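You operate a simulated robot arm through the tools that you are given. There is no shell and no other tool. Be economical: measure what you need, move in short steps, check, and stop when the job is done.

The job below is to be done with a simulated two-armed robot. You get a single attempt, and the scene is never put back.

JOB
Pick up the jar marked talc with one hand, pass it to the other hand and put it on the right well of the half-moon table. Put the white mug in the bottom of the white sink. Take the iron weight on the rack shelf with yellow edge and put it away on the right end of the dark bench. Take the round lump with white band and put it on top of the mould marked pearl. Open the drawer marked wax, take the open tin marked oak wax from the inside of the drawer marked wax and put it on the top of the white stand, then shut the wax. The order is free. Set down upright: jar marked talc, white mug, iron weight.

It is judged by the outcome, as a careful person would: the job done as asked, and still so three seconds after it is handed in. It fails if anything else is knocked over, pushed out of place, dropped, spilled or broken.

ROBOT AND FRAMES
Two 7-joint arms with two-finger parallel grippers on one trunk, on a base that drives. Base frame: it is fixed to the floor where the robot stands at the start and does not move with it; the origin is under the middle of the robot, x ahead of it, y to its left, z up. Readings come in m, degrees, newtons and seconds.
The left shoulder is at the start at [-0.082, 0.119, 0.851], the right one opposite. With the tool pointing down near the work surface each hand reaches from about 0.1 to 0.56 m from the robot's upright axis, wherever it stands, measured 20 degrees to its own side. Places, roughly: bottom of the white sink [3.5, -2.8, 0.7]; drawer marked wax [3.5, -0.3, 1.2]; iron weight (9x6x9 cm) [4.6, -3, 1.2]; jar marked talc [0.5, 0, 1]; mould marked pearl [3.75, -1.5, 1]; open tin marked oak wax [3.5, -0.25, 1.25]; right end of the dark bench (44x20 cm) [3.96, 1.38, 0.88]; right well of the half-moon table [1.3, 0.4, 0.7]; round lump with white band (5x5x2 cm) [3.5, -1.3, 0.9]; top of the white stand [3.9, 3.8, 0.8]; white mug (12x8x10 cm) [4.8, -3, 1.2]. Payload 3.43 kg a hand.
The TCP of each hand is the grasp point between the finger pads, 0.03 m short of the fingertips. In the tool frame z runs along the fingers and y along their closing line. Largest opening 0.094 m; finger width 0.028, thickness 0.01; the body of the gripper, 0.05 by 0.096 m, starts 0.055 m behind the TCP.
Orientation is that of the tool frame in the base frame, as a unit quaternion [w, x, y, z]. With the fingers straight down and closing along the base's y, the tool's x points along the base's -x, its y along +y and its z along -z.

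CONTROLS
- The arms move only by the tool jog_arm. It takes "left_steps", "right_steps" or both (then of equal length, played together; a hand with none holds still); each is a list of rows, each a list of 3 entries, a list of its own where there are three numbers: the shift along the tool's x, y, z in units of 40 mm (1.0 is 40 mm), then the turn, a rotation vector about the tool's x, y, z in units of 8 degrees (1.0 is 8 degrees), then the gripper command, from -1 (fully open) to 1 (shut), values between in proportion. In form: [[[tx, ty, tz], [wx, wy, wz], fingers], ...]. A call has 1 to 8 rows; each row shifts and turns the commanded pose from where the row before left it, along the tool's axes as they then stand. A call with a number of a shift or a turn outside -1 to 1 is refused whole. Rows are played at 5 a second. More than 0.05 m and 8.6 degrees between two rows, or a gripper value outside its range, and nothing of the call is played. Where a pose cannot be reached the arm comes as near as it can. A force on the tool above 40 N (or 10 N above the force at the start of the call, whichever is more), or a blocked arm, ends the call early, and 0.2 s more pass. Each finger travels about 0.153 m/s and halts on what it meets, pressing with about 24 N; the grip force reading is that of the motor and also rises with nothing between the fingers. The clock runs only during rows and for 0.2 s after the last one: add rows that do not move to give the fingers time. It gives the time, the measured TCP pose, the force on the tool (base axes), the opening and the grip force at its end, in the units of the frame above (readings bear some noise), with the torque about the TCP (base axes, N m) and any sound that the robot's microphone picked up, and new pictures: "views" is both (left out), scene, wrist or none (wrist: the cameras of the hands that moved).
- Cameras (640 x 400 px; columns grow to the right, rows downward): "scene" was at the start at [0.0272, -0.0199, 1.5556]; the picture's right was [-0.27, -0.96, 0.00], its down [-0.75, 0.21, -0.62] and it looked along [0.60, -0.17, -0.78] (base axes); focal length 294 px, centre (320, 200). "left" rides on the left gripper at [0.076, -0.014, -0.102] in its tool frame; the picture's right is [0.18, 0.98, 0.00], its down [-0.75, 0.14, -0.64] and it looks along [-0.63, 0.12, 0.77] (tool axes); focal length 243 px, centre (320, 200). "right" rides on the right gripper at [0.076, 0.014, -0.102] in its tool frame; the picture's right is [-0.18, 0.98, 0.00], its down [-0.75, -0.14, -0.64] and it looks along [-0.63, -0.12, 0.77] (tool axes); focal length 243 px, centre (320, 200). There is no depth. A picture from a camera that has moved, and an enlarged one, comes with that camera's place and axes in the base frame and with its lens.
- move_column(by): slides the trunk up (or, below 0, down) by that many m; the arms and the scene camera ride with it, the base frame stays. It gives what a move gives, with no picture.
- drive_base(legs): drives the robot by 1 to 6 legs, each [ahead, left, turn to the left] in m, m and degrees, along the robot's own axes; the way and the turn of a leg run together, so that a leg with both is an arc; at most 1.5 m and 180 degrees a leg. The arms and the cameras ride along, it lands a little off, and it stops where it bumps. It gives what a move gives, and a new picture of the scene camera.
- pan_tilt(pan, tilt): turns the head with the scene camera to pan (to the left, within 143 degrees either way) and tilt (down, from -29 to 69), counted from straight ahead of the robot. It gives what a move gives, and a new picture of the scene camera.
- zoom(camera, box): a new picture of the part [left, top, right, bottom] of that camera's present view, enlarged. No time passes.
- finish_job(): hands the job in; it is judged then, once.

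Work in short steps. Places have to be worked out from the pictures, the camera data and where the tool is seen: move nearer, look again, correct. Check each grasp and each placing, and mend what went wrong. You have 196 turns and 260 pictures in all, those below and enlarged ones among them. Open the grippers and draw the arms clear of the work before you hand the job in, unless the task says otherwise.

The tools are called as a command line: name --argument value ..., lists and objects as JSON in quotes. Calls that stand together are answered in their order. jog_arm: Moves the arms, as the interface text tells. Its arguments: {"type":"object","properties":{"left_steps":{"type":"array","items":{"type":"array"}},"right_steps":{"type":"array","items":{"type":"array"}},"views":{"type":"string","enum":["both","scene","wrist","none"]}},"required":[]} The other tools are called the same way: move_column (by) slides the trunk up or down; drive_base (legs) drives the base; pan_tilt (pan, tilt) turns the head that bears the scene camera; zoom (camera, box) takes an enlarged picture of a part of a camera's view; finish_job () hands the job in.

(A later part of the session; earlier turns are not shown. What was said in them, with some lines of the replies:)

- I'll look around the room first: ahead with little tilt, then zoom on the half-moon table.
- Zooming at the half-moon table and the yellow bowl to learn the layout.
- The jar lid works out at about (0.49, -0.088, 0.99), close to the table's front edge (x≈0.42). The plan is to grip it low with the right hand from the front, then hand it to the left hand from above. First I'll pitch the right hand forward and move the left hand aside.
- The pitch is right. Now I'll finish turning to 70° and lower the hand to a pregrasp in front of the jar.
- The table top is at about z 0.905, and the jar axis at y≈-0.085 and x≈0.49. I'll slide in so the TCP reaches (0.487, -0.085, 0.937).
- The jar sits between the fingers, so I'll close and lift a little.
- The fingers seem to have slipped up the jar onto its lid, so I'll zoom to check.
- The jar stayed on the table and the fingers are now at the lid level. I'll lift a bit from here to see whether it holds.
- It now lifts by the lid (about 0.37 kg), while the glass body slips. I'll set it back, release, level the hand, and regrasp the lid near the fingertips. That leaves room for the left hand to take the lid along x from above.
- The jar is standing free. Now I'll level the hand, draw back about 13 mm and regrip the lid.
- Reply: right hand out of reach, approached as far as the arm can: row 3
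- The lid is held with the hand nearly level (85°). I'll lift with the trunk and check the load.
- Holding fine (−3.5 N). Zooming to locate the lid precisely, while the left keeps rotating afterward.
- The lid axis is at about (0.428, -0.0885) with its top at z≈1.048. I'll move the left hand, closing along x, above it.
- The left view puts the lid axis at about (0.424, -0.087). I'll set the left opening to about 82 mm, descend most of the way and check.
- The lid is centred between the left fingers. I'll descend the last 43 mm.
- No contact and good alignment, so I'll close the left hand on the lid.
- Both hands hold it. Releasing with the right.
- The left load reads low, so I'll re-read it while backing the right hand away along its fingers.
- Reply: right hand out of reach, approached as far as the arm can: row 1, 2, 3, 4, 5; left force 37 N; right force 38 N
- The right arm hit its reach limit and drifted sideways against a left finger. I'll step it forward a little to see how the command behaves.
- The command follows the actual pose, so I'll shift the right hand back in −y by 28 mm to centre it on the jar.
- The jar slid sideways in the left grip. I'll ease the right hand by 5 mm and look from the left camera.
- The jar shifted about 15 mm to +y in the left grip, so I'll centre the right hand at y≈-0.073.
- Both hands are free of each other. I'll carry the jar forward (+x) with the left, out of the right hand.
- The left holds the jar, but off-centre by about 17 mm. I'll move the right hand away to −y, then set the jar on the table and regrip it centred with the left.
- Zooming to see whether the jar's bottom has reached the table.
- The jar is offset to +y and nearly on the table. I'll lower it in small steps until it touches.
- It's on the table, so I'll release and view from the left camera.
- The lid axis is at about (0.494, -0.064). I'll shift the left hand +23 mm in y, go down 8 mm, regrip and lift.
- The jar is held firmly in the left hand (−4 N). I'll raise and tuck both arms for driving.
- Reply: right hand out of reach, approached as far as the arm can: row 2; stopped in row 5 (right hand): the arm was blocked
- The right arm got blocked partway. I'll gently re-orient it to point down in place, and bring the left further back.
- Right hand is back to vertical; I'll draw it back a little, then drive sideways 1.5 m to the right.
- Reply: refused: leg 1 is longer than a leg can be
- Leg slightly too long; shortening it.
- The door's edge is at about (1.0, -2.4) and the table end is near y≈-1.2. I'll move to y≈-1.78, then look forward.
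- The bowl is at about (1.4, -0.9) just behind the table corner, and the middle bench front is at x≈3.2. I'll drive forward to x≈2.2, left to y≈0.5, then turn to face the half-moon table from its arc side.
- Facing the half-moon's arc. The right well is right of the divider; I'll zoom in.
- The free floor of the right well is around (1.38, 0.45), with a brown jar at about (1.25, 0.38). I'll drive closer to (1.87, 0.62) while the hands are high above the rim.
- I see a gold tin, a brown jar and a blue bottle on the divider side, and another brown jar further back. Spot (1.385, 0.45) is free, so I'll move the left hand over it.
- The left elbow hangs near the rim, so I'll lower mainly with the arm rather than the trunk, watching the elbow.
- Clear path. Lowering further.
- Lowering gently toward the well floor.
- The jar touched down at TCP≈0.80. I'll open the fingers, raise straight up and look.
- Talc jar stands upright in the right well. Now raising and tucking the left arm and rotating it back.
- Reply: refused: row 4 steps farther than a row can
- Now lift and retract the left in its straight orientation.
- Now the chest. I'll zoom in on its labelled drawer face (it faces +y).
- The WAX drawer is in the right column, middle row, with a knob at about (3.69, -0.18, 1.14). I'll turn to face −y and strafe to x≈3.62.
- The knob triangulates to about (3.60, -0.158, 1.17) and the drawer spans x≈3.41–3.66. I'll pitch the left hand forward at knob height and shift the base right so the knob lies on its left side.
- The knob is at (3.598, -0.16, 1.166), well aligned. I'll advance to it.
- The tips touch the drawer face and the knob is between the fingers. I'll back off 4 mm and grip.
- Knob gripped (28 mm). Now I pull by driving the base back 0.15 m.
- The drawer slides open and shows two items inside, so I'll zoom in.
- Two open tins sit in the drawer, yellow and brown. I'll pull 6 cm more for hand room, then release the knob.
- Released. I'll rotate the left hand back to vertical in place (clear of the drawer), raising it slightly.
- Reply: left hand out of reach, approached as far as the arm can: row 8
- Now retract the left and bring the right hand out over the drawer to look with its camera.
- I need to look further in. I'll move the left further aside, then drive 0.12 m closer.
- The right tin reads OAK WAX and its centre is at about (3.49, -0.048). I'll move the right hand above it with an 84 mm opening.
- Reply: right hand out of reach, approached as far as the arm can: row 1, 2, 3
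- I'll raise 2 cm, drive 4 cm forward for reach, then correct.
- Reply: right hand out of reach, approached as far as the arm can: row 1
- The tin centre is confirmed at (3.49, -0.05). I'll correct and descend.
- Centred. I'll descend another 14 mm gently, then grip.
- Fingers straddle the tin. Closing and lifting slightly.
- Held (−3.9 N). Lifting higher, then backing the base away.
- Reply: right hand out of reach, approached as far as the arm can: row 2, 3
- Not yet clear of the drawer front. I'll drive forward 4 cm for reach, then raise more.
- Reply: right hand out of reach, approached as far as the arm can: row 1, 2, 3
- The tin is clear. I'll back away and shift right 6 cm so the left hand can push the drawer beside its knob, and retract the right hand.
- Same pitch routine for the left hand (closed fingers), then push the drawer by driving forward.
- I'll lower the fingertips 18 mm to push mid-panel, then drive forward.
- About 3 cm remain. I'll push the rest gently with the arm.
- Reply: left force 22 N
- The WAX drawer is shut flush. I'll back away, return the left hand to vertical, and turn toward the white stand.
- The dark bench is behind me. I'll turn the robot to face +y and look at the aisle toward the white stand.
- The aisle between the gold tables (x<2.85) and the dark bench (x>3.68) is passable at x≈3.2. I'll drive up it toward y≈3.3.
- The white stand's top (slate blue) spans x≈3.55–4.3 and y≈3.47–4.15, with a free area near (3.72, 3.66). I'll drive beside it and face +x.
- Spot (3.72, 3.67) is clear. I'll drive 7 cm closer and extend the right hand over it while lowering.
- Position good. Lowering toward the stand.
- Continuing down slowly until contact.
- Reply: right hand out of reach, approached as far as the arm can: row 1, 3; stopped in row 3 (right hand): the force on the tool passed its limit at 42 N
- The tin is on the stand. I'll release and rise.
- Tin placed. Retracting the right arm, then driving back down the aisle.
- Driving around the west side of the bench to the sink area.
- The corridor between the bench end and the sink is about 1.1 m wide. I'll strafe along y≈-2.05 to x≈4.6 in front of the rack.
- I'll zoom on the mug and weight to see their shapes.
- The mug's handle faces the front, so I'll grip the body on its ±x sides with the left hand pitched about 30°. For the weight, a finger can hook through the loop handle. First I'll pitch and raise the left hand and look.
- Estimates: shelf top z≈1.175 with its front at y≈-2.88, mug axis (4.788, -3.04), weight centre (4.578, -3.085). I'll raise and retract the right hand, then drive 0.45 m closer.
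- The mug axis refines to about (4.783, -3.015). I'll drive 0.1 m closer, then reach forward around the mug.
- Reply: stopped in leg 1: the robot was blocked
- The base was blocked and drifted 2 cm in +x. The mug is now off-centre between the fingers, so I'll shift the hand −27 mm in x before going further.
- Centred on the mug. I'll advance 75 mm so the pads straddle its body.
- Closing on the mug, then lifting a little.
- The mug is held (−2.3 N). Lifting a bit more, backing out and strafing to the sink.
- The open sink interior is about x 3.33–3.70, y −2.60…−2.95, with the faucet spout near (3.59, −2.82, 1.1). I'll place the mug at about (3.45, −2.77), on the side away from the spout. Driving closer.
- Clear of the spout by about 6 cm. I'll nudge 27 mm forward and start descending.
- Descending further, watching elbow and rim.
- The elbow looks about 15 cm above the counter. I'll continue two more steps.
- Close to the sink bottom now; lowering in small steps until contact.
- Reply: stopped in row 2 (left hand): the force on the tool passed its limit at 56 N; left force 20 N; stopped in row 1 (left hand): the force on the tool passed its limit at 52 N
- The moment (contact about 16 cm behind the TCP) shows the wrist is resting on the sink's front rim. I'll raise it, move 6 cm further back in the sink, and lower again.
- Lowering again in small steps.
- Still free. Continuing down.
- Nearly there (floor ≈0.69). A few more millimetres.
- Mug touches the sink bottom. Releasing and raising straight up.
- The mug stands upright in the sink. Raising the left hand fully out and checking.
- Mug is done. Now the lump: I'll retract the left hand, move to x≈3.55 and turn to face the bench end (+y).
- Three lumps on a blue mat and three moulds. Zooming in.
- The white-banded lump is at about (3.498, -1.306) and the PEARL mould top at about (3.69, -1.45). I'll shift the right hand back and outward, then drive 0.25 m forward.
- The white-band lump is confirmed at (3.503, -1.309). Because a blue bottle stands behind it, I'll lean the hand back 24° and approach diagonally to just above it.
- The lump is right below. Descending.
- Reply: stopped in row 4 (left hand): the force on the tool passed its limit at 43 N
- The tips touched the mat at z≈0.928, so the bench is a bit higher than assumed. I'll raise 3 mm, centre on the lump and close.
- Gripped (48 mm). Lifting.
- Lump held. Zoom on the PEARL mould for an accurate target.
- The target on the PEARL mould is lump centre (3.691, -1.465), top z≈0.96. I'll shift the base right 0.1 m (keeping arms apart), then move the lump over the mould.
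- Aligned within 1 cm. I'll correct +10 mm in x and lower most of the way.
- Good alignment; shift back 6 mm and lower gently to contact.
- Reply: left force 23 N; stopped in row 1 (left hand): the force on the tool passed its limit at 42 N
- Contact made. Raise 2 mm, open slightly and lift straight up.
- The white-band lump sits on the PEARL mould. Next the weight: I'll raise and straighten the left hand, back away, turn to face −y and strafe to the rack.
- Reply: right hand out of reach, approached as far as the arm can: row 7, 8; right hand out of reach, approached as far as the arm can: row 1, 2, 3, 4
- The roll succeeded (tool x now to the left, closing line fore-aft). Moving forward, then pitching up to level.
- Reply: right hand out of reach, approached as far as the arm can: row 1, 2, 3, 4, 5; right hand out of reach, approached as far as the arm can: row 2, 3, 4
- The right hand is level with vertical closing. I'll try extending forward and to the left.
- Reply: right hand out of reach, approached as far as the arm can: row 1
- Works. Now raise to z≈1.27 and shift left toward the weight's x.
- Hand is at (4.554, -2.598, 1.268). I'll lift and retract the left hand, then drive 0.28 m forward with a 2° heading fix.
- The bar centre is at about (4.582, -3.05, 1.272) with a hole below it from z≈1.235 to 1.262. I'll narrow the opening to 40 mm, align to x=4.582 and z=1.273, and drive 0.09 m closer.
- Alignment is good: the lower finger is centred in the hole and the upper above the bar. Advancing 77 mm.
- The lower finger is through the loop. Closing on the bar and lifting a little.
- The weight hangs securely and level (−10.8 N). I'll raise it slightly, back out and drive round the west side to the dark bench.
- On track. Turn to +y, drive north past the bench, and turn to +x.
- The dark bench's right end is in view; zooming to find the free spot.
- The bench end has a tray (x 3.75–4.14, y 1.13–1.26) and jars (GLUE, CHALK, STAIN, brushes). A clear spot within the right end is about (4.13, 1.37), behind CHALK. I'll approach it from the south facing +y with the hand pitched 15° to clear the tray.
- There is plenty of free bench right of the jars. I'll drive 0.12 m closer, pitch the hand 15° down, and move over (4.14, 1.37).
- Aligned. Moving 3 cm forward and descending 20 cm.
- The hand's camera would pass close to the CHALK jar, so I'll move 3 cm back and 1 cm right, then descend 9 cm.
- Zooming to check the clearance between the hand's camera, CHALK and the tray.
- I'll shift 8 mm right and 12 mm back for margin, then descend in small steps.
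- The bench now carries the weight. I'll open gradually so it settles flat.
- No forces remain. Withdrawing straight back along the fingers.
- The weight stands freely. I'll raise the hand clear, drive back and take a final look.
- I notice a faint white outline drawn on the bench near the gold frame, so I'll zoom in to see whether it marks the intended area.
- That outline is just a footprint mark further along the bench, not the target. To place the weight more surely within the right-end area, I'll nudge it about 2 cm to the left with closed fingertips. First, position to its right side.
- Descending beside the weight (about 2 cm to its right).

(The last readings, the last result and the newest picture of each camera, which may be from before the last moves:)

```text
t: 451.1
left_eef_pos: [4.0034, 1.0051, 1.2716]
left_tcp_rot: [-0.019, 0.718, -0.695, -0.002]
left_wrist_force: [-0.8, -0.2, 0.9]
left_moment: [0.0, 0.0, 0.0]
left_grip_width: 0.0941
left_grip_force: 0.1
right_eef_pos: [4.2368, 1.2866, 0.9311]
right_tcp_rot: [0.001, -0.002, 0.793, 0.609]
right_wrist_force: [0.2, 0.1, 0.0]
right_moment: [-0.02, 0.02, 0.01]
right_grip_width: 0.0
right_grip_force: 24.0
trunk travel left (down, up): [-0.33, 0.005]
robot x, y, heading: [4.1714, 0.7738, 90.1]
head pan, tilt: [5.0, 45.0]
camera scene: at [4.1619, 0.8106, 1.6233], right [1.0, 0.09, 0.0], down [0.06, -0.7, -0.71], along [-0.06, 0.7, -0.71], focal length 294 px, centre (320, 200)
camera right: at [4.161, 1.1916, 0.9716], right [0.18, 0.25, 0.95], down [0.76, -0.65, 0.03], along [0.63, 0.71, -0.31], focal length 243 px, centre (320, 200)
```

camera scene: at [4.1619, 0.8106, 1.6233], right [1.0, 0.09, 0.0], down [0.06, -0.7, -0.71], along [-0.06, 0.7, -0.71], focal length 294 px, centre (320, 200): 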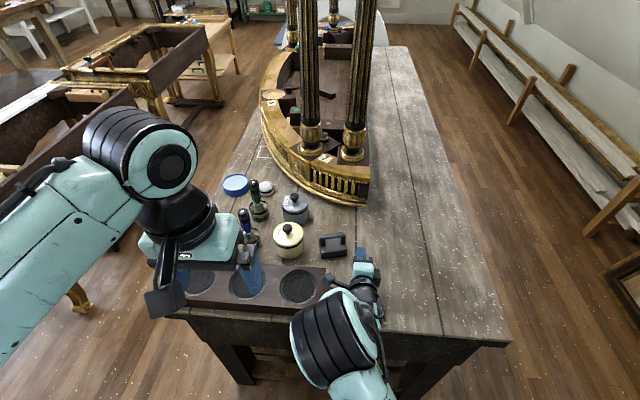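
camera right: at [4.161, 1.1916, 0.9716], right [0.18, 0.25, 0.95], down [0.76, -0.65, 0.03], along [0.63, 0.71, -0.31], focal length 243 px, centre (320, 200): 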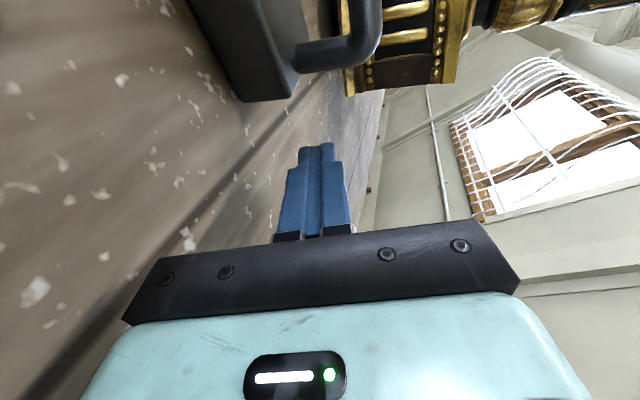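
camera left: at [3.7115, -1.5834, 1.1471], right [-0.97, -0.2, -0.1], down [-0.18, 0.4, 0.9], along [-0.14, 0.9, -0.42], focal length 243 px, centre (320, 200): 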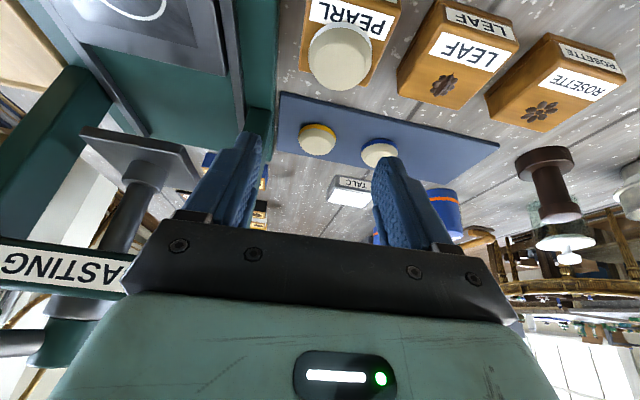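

Fingertips advance 2 cm to the middle of the weight's side, then I push left gently.

jog_arm --right_steps '[[[0, 0.13, 0.48], [0, 0, 0], 1], [[0.4, 0, 0], [0, 0, 0], 1], [[0.25, 0, 0], [0, 0, 0], 1], [[0.25, 0, 0], [0, 0, 0], 1], [[0.2, 0, 0], [0, 0, 0], 1]]' --views "both"

```text
t: 452.3
left_eef_pos: [4.0038, 1.0039, 1.2727]
left_tcp_rot: [-0.019, 0.719, -0.695, -0.001]
left_wrist_force: [-0.4, -0.3, 0.0]
left_moment: [0.04, 0.0, 0.01]
left_grip_width: 0.0941
left_grip_force: 0.1
right_eef_pos: [4.1906, 1.3088, 0.9312]
right_tcp_rot: [0.001, -0.003, 0.794, 0.609]
right_wrist_force: [0.7, -2.4, 0.4]
right_moment: [0.01, 0.04, 0.0]
right_grip_width: 0.0
right_grip_force: 23.9
trunk travel left (down, up): [-0.33, 0.005]
robot x, y, heading: [4.1674, 0.772, 90.1]
head pan, tilt: [5.0, 45.0]
camera scene: at [4.1616, 0.8097, 1.6233], right [1.0, 0.09, 0.0], down [0.06, -0.7, -0.71], along [-0.06, 0.7, -0.71], focal length 294 px, centre (320, 200)
camera right: at [4.1157, 1.2116, 0.9714], right [0.18, 0.25, 0.95], down [0.76, -0.65, 0.03], along [0.63, 0.71, -0.31], focal length 243 px, centre (320, 200)
```

scene: 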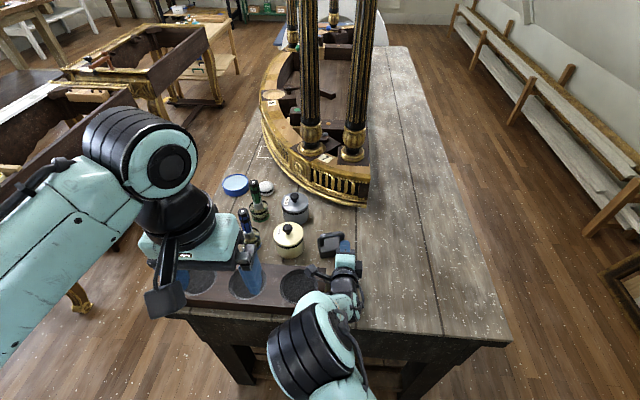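
right: 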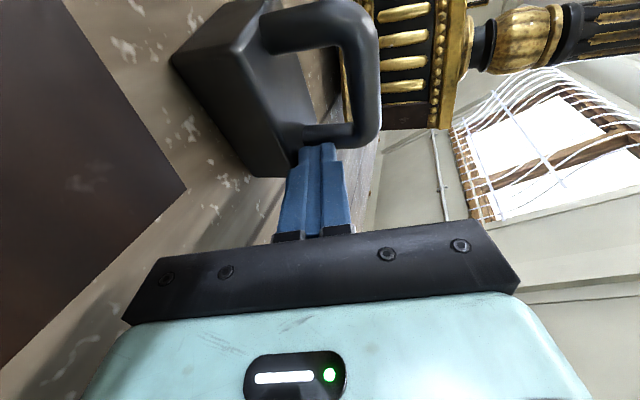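

zoom --camera "scene" --box '[260, 190, 390, 290]'

```text
4.00 times, centred on (325, 240) of scene
camera zoom: at [4.1616, 0.8097, 1.6233], right [1.0, 0.09, 0.0], down [0.06, -0.7, -0.71], along [-0.06, 0.7, -0.71], focal length 1175 px, centre (300, 40)
```

zoom: 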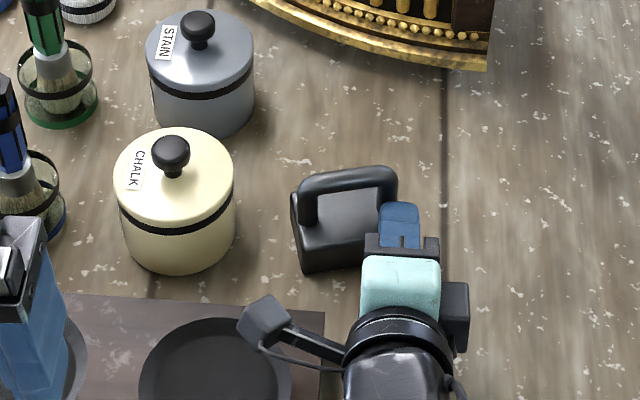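

The fingertip rests against the handle leg and the weight is at x≈4.15. I'll push another 18 mm gently.

jog_arm --right_steps '[[[0.15, 0, 0], [0, 0, 0], 1], [[0.15, 0, 0], [0, 0, 0], 1], [[0.15, 0, 0], [0, 0, 0], 1]]' --views "none"

zoom --camera "scene" --box '[260, 190, 390, 290]'

```text
t: 453.1
left_eef_pos: [4.0045, 1.0034, 1.2722]
left_tcp_rot: [-0.019, 0.718, -0.696, -0.001]
left_wrist_force: [-0.1, -0.4, 0.4]
left_moment: [-0.02, 0.01, -0.01]
left_grip_width: 0.0939
left_grip_force: 0.0
right_eef_pos: [4.1747, 1.3075, 0.9314]
right_tcp_rot: [0.001, -0.002, 0.793, 0.609]
right_wrist_force: [2.0, -1.4, 0.8]
right_moment: [0.04, 0.0, -0.05]
right_grip_width: 0.0001
right_grip_force: 23.9
trunk travel left (down, up): [-0.33, 0.005]
robot x, y, heading: [4.1708, 0.7684, 89.8]
head pan, tilt: [5.0, 45.0]
```

```text
4.00 times, centred on (325, 240) of scene
camera zoom: at [4.1622, 0.8099, 1.6234], right [1.0, 0.09, 0.0], down [0.06, -0.7, -0.71], along [-0.06, 0.7, -0.71], focal length 1175 px, centre (300, 40)
```

zoom: 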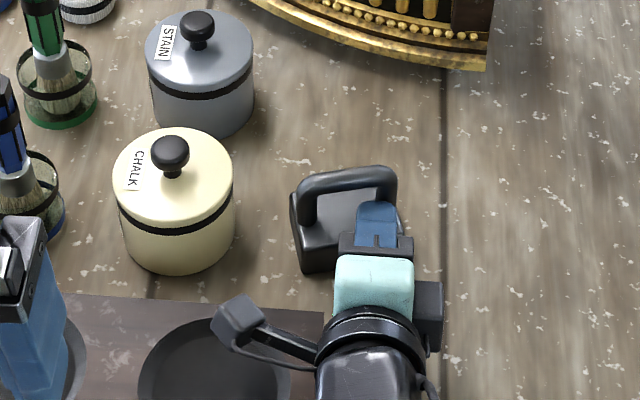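

The finger passes in front of the handle and the weight stays put at about (4.15, 1.335). That is a fine spot on the right end, so I'll stop nudging and withdraw straight back and up.

jog_arm --right_steps '[[[0, 0.1, -0.5], [0, 0, 0], 1], [[0, 0.2, -0.8], [0, 0, 0], 1], [[0, 0.6, -0.8], [0, 0, 0], 1], [[0, 0.9, -0.2], [0, 0, 0], 1], [[0, 0.9, 0], [0, 0, 0], -1], [[0, 0.9, 0], [0, 0, 0], -1]]' --views "none"

drive_base --legs '[[-0.22, 0, 0]]'

zoom --camera "scene" --box '[220, 120, 400, 270]'

```text
t: 454.5
left_eef_pos: [4.0048, 1.0031, 1.2712]
left_tcp_rot: [-0.02, 0.718, -0.696, -0.001]
left_wrist_force: [-0.3, -0.5, 0.9]
left_moment: [-0.01, -0.01, 0.03]
left_grip_width: 0.094
left_grip_force: 0.0
right_eef_pos: [4.1754, 1.2574, 1.0918]
right_tcp_rot: [0.002, -0.002, 0.794, 0.608]
right_wrist_force: [-0.2, -1.0, 0.1]
right_moment: [-0.01, -0.01, 0.01]
right_grip_width: 0.0939
right_grip_force: 0.1
trunk travel left (down, up): [-0.33, 0.005]
robot x, y, heading: [4.1721, 0.7745, 90.0]
head pan, tilt: [5.0, 45.0]
```

```text
t: 456.2
left_eef_pos: [4.0034, 0.7857, 1.2726]
left_tcp_rot: [-0.019, 0.719, -0.695, 0.0]
left_wrist_force: [-0.1, -1.0, -0.5]
left_moment: [0.0, -0.01, -0.01]
left_grip_width: 0.094
left_grip_force: 0.0
right_eef_pos: [4.1744, 1.04, 1.093]
right_tcp_rot: [0.0, -0.003, 0.794, 0.608]
right_wrist_force: [-0.1, 0.4, 0.3]
right_moment: [0.02, 0.03, -0.03]
right_grip_width: 0.0942
right_grip_force: 0.0
trunk travel left (down, up): [-0.33, 0.005]
robot x, y, heading: [4.1744, 0.5578, 90.3]
head pan, tilt: [5.0, 45.0]
camera scene: at [4.162, 0.5925, 1.6236], right [1.0, 0.09, 0.0], down [0.06, -0.7, -0.71], along [-0.06, 0.7, -0.71], focal length 294 px, centre (320, 200)
```

scene: 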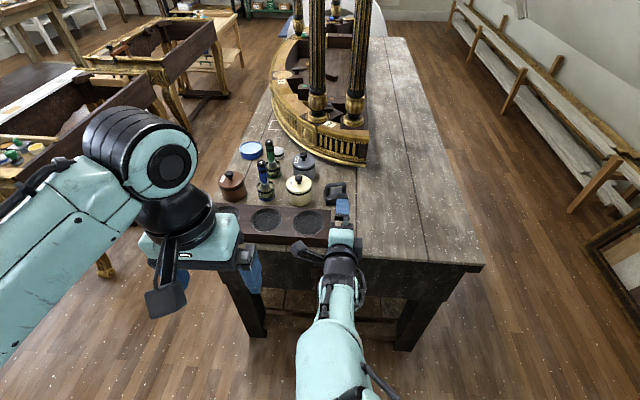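

```text
2.67 times, centred on (310, 195) of scene
camera zoom: at [4.162, 0.5925, 1.6236], right [1.0, 0.09, 0.0], down [0.06, -0.7, -0.71], along [-0.06, 0.7, -0.71], focal length 784 px, centre (347, 213)
```

zoom: 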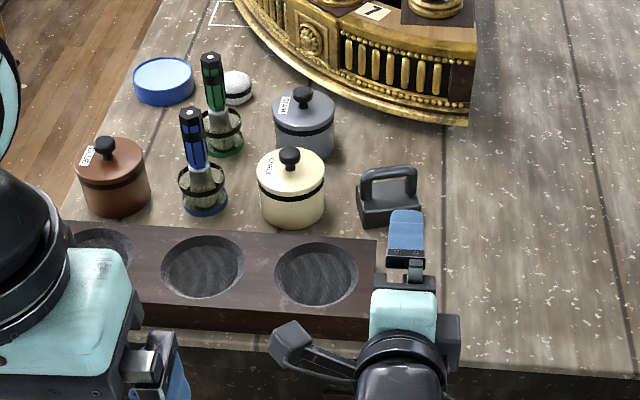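

All five tasks are in place, both grippers are open, and the arms are clear of the work. Handing in.

finish_job

```text
The job is handed in.
```

The job is handed in, with all five parts done as far as the last pictures showed.

- **Talc jar:** picked up with the right hand, passed to the left in the air, and standing in the right well of the half-moon table. "Right" is as seen from the curved side, which matches the coordinates you gave. It slid off-centre in the left hand, so I set it on the table once to regrip it.
- **White mug:** upright on the bottom of the white sink.
- **Iron weight:** upright on the right end of the dark bench, at about (4.15, 1.33). Jars and a tray fill the middle of that end, so it stands beside the chalk jar, near the edge of the 44x20 cm area.
- **White-band lump:** on top of the mould marked pearl.
- **Oak wax tin:** on the top of the white stand, and the wax drawer is shut.

I saw nothing else knocked over or moved. The base bumped something at the rack once and stopped there, and the wrist pressed briefly on the sink's front rim.
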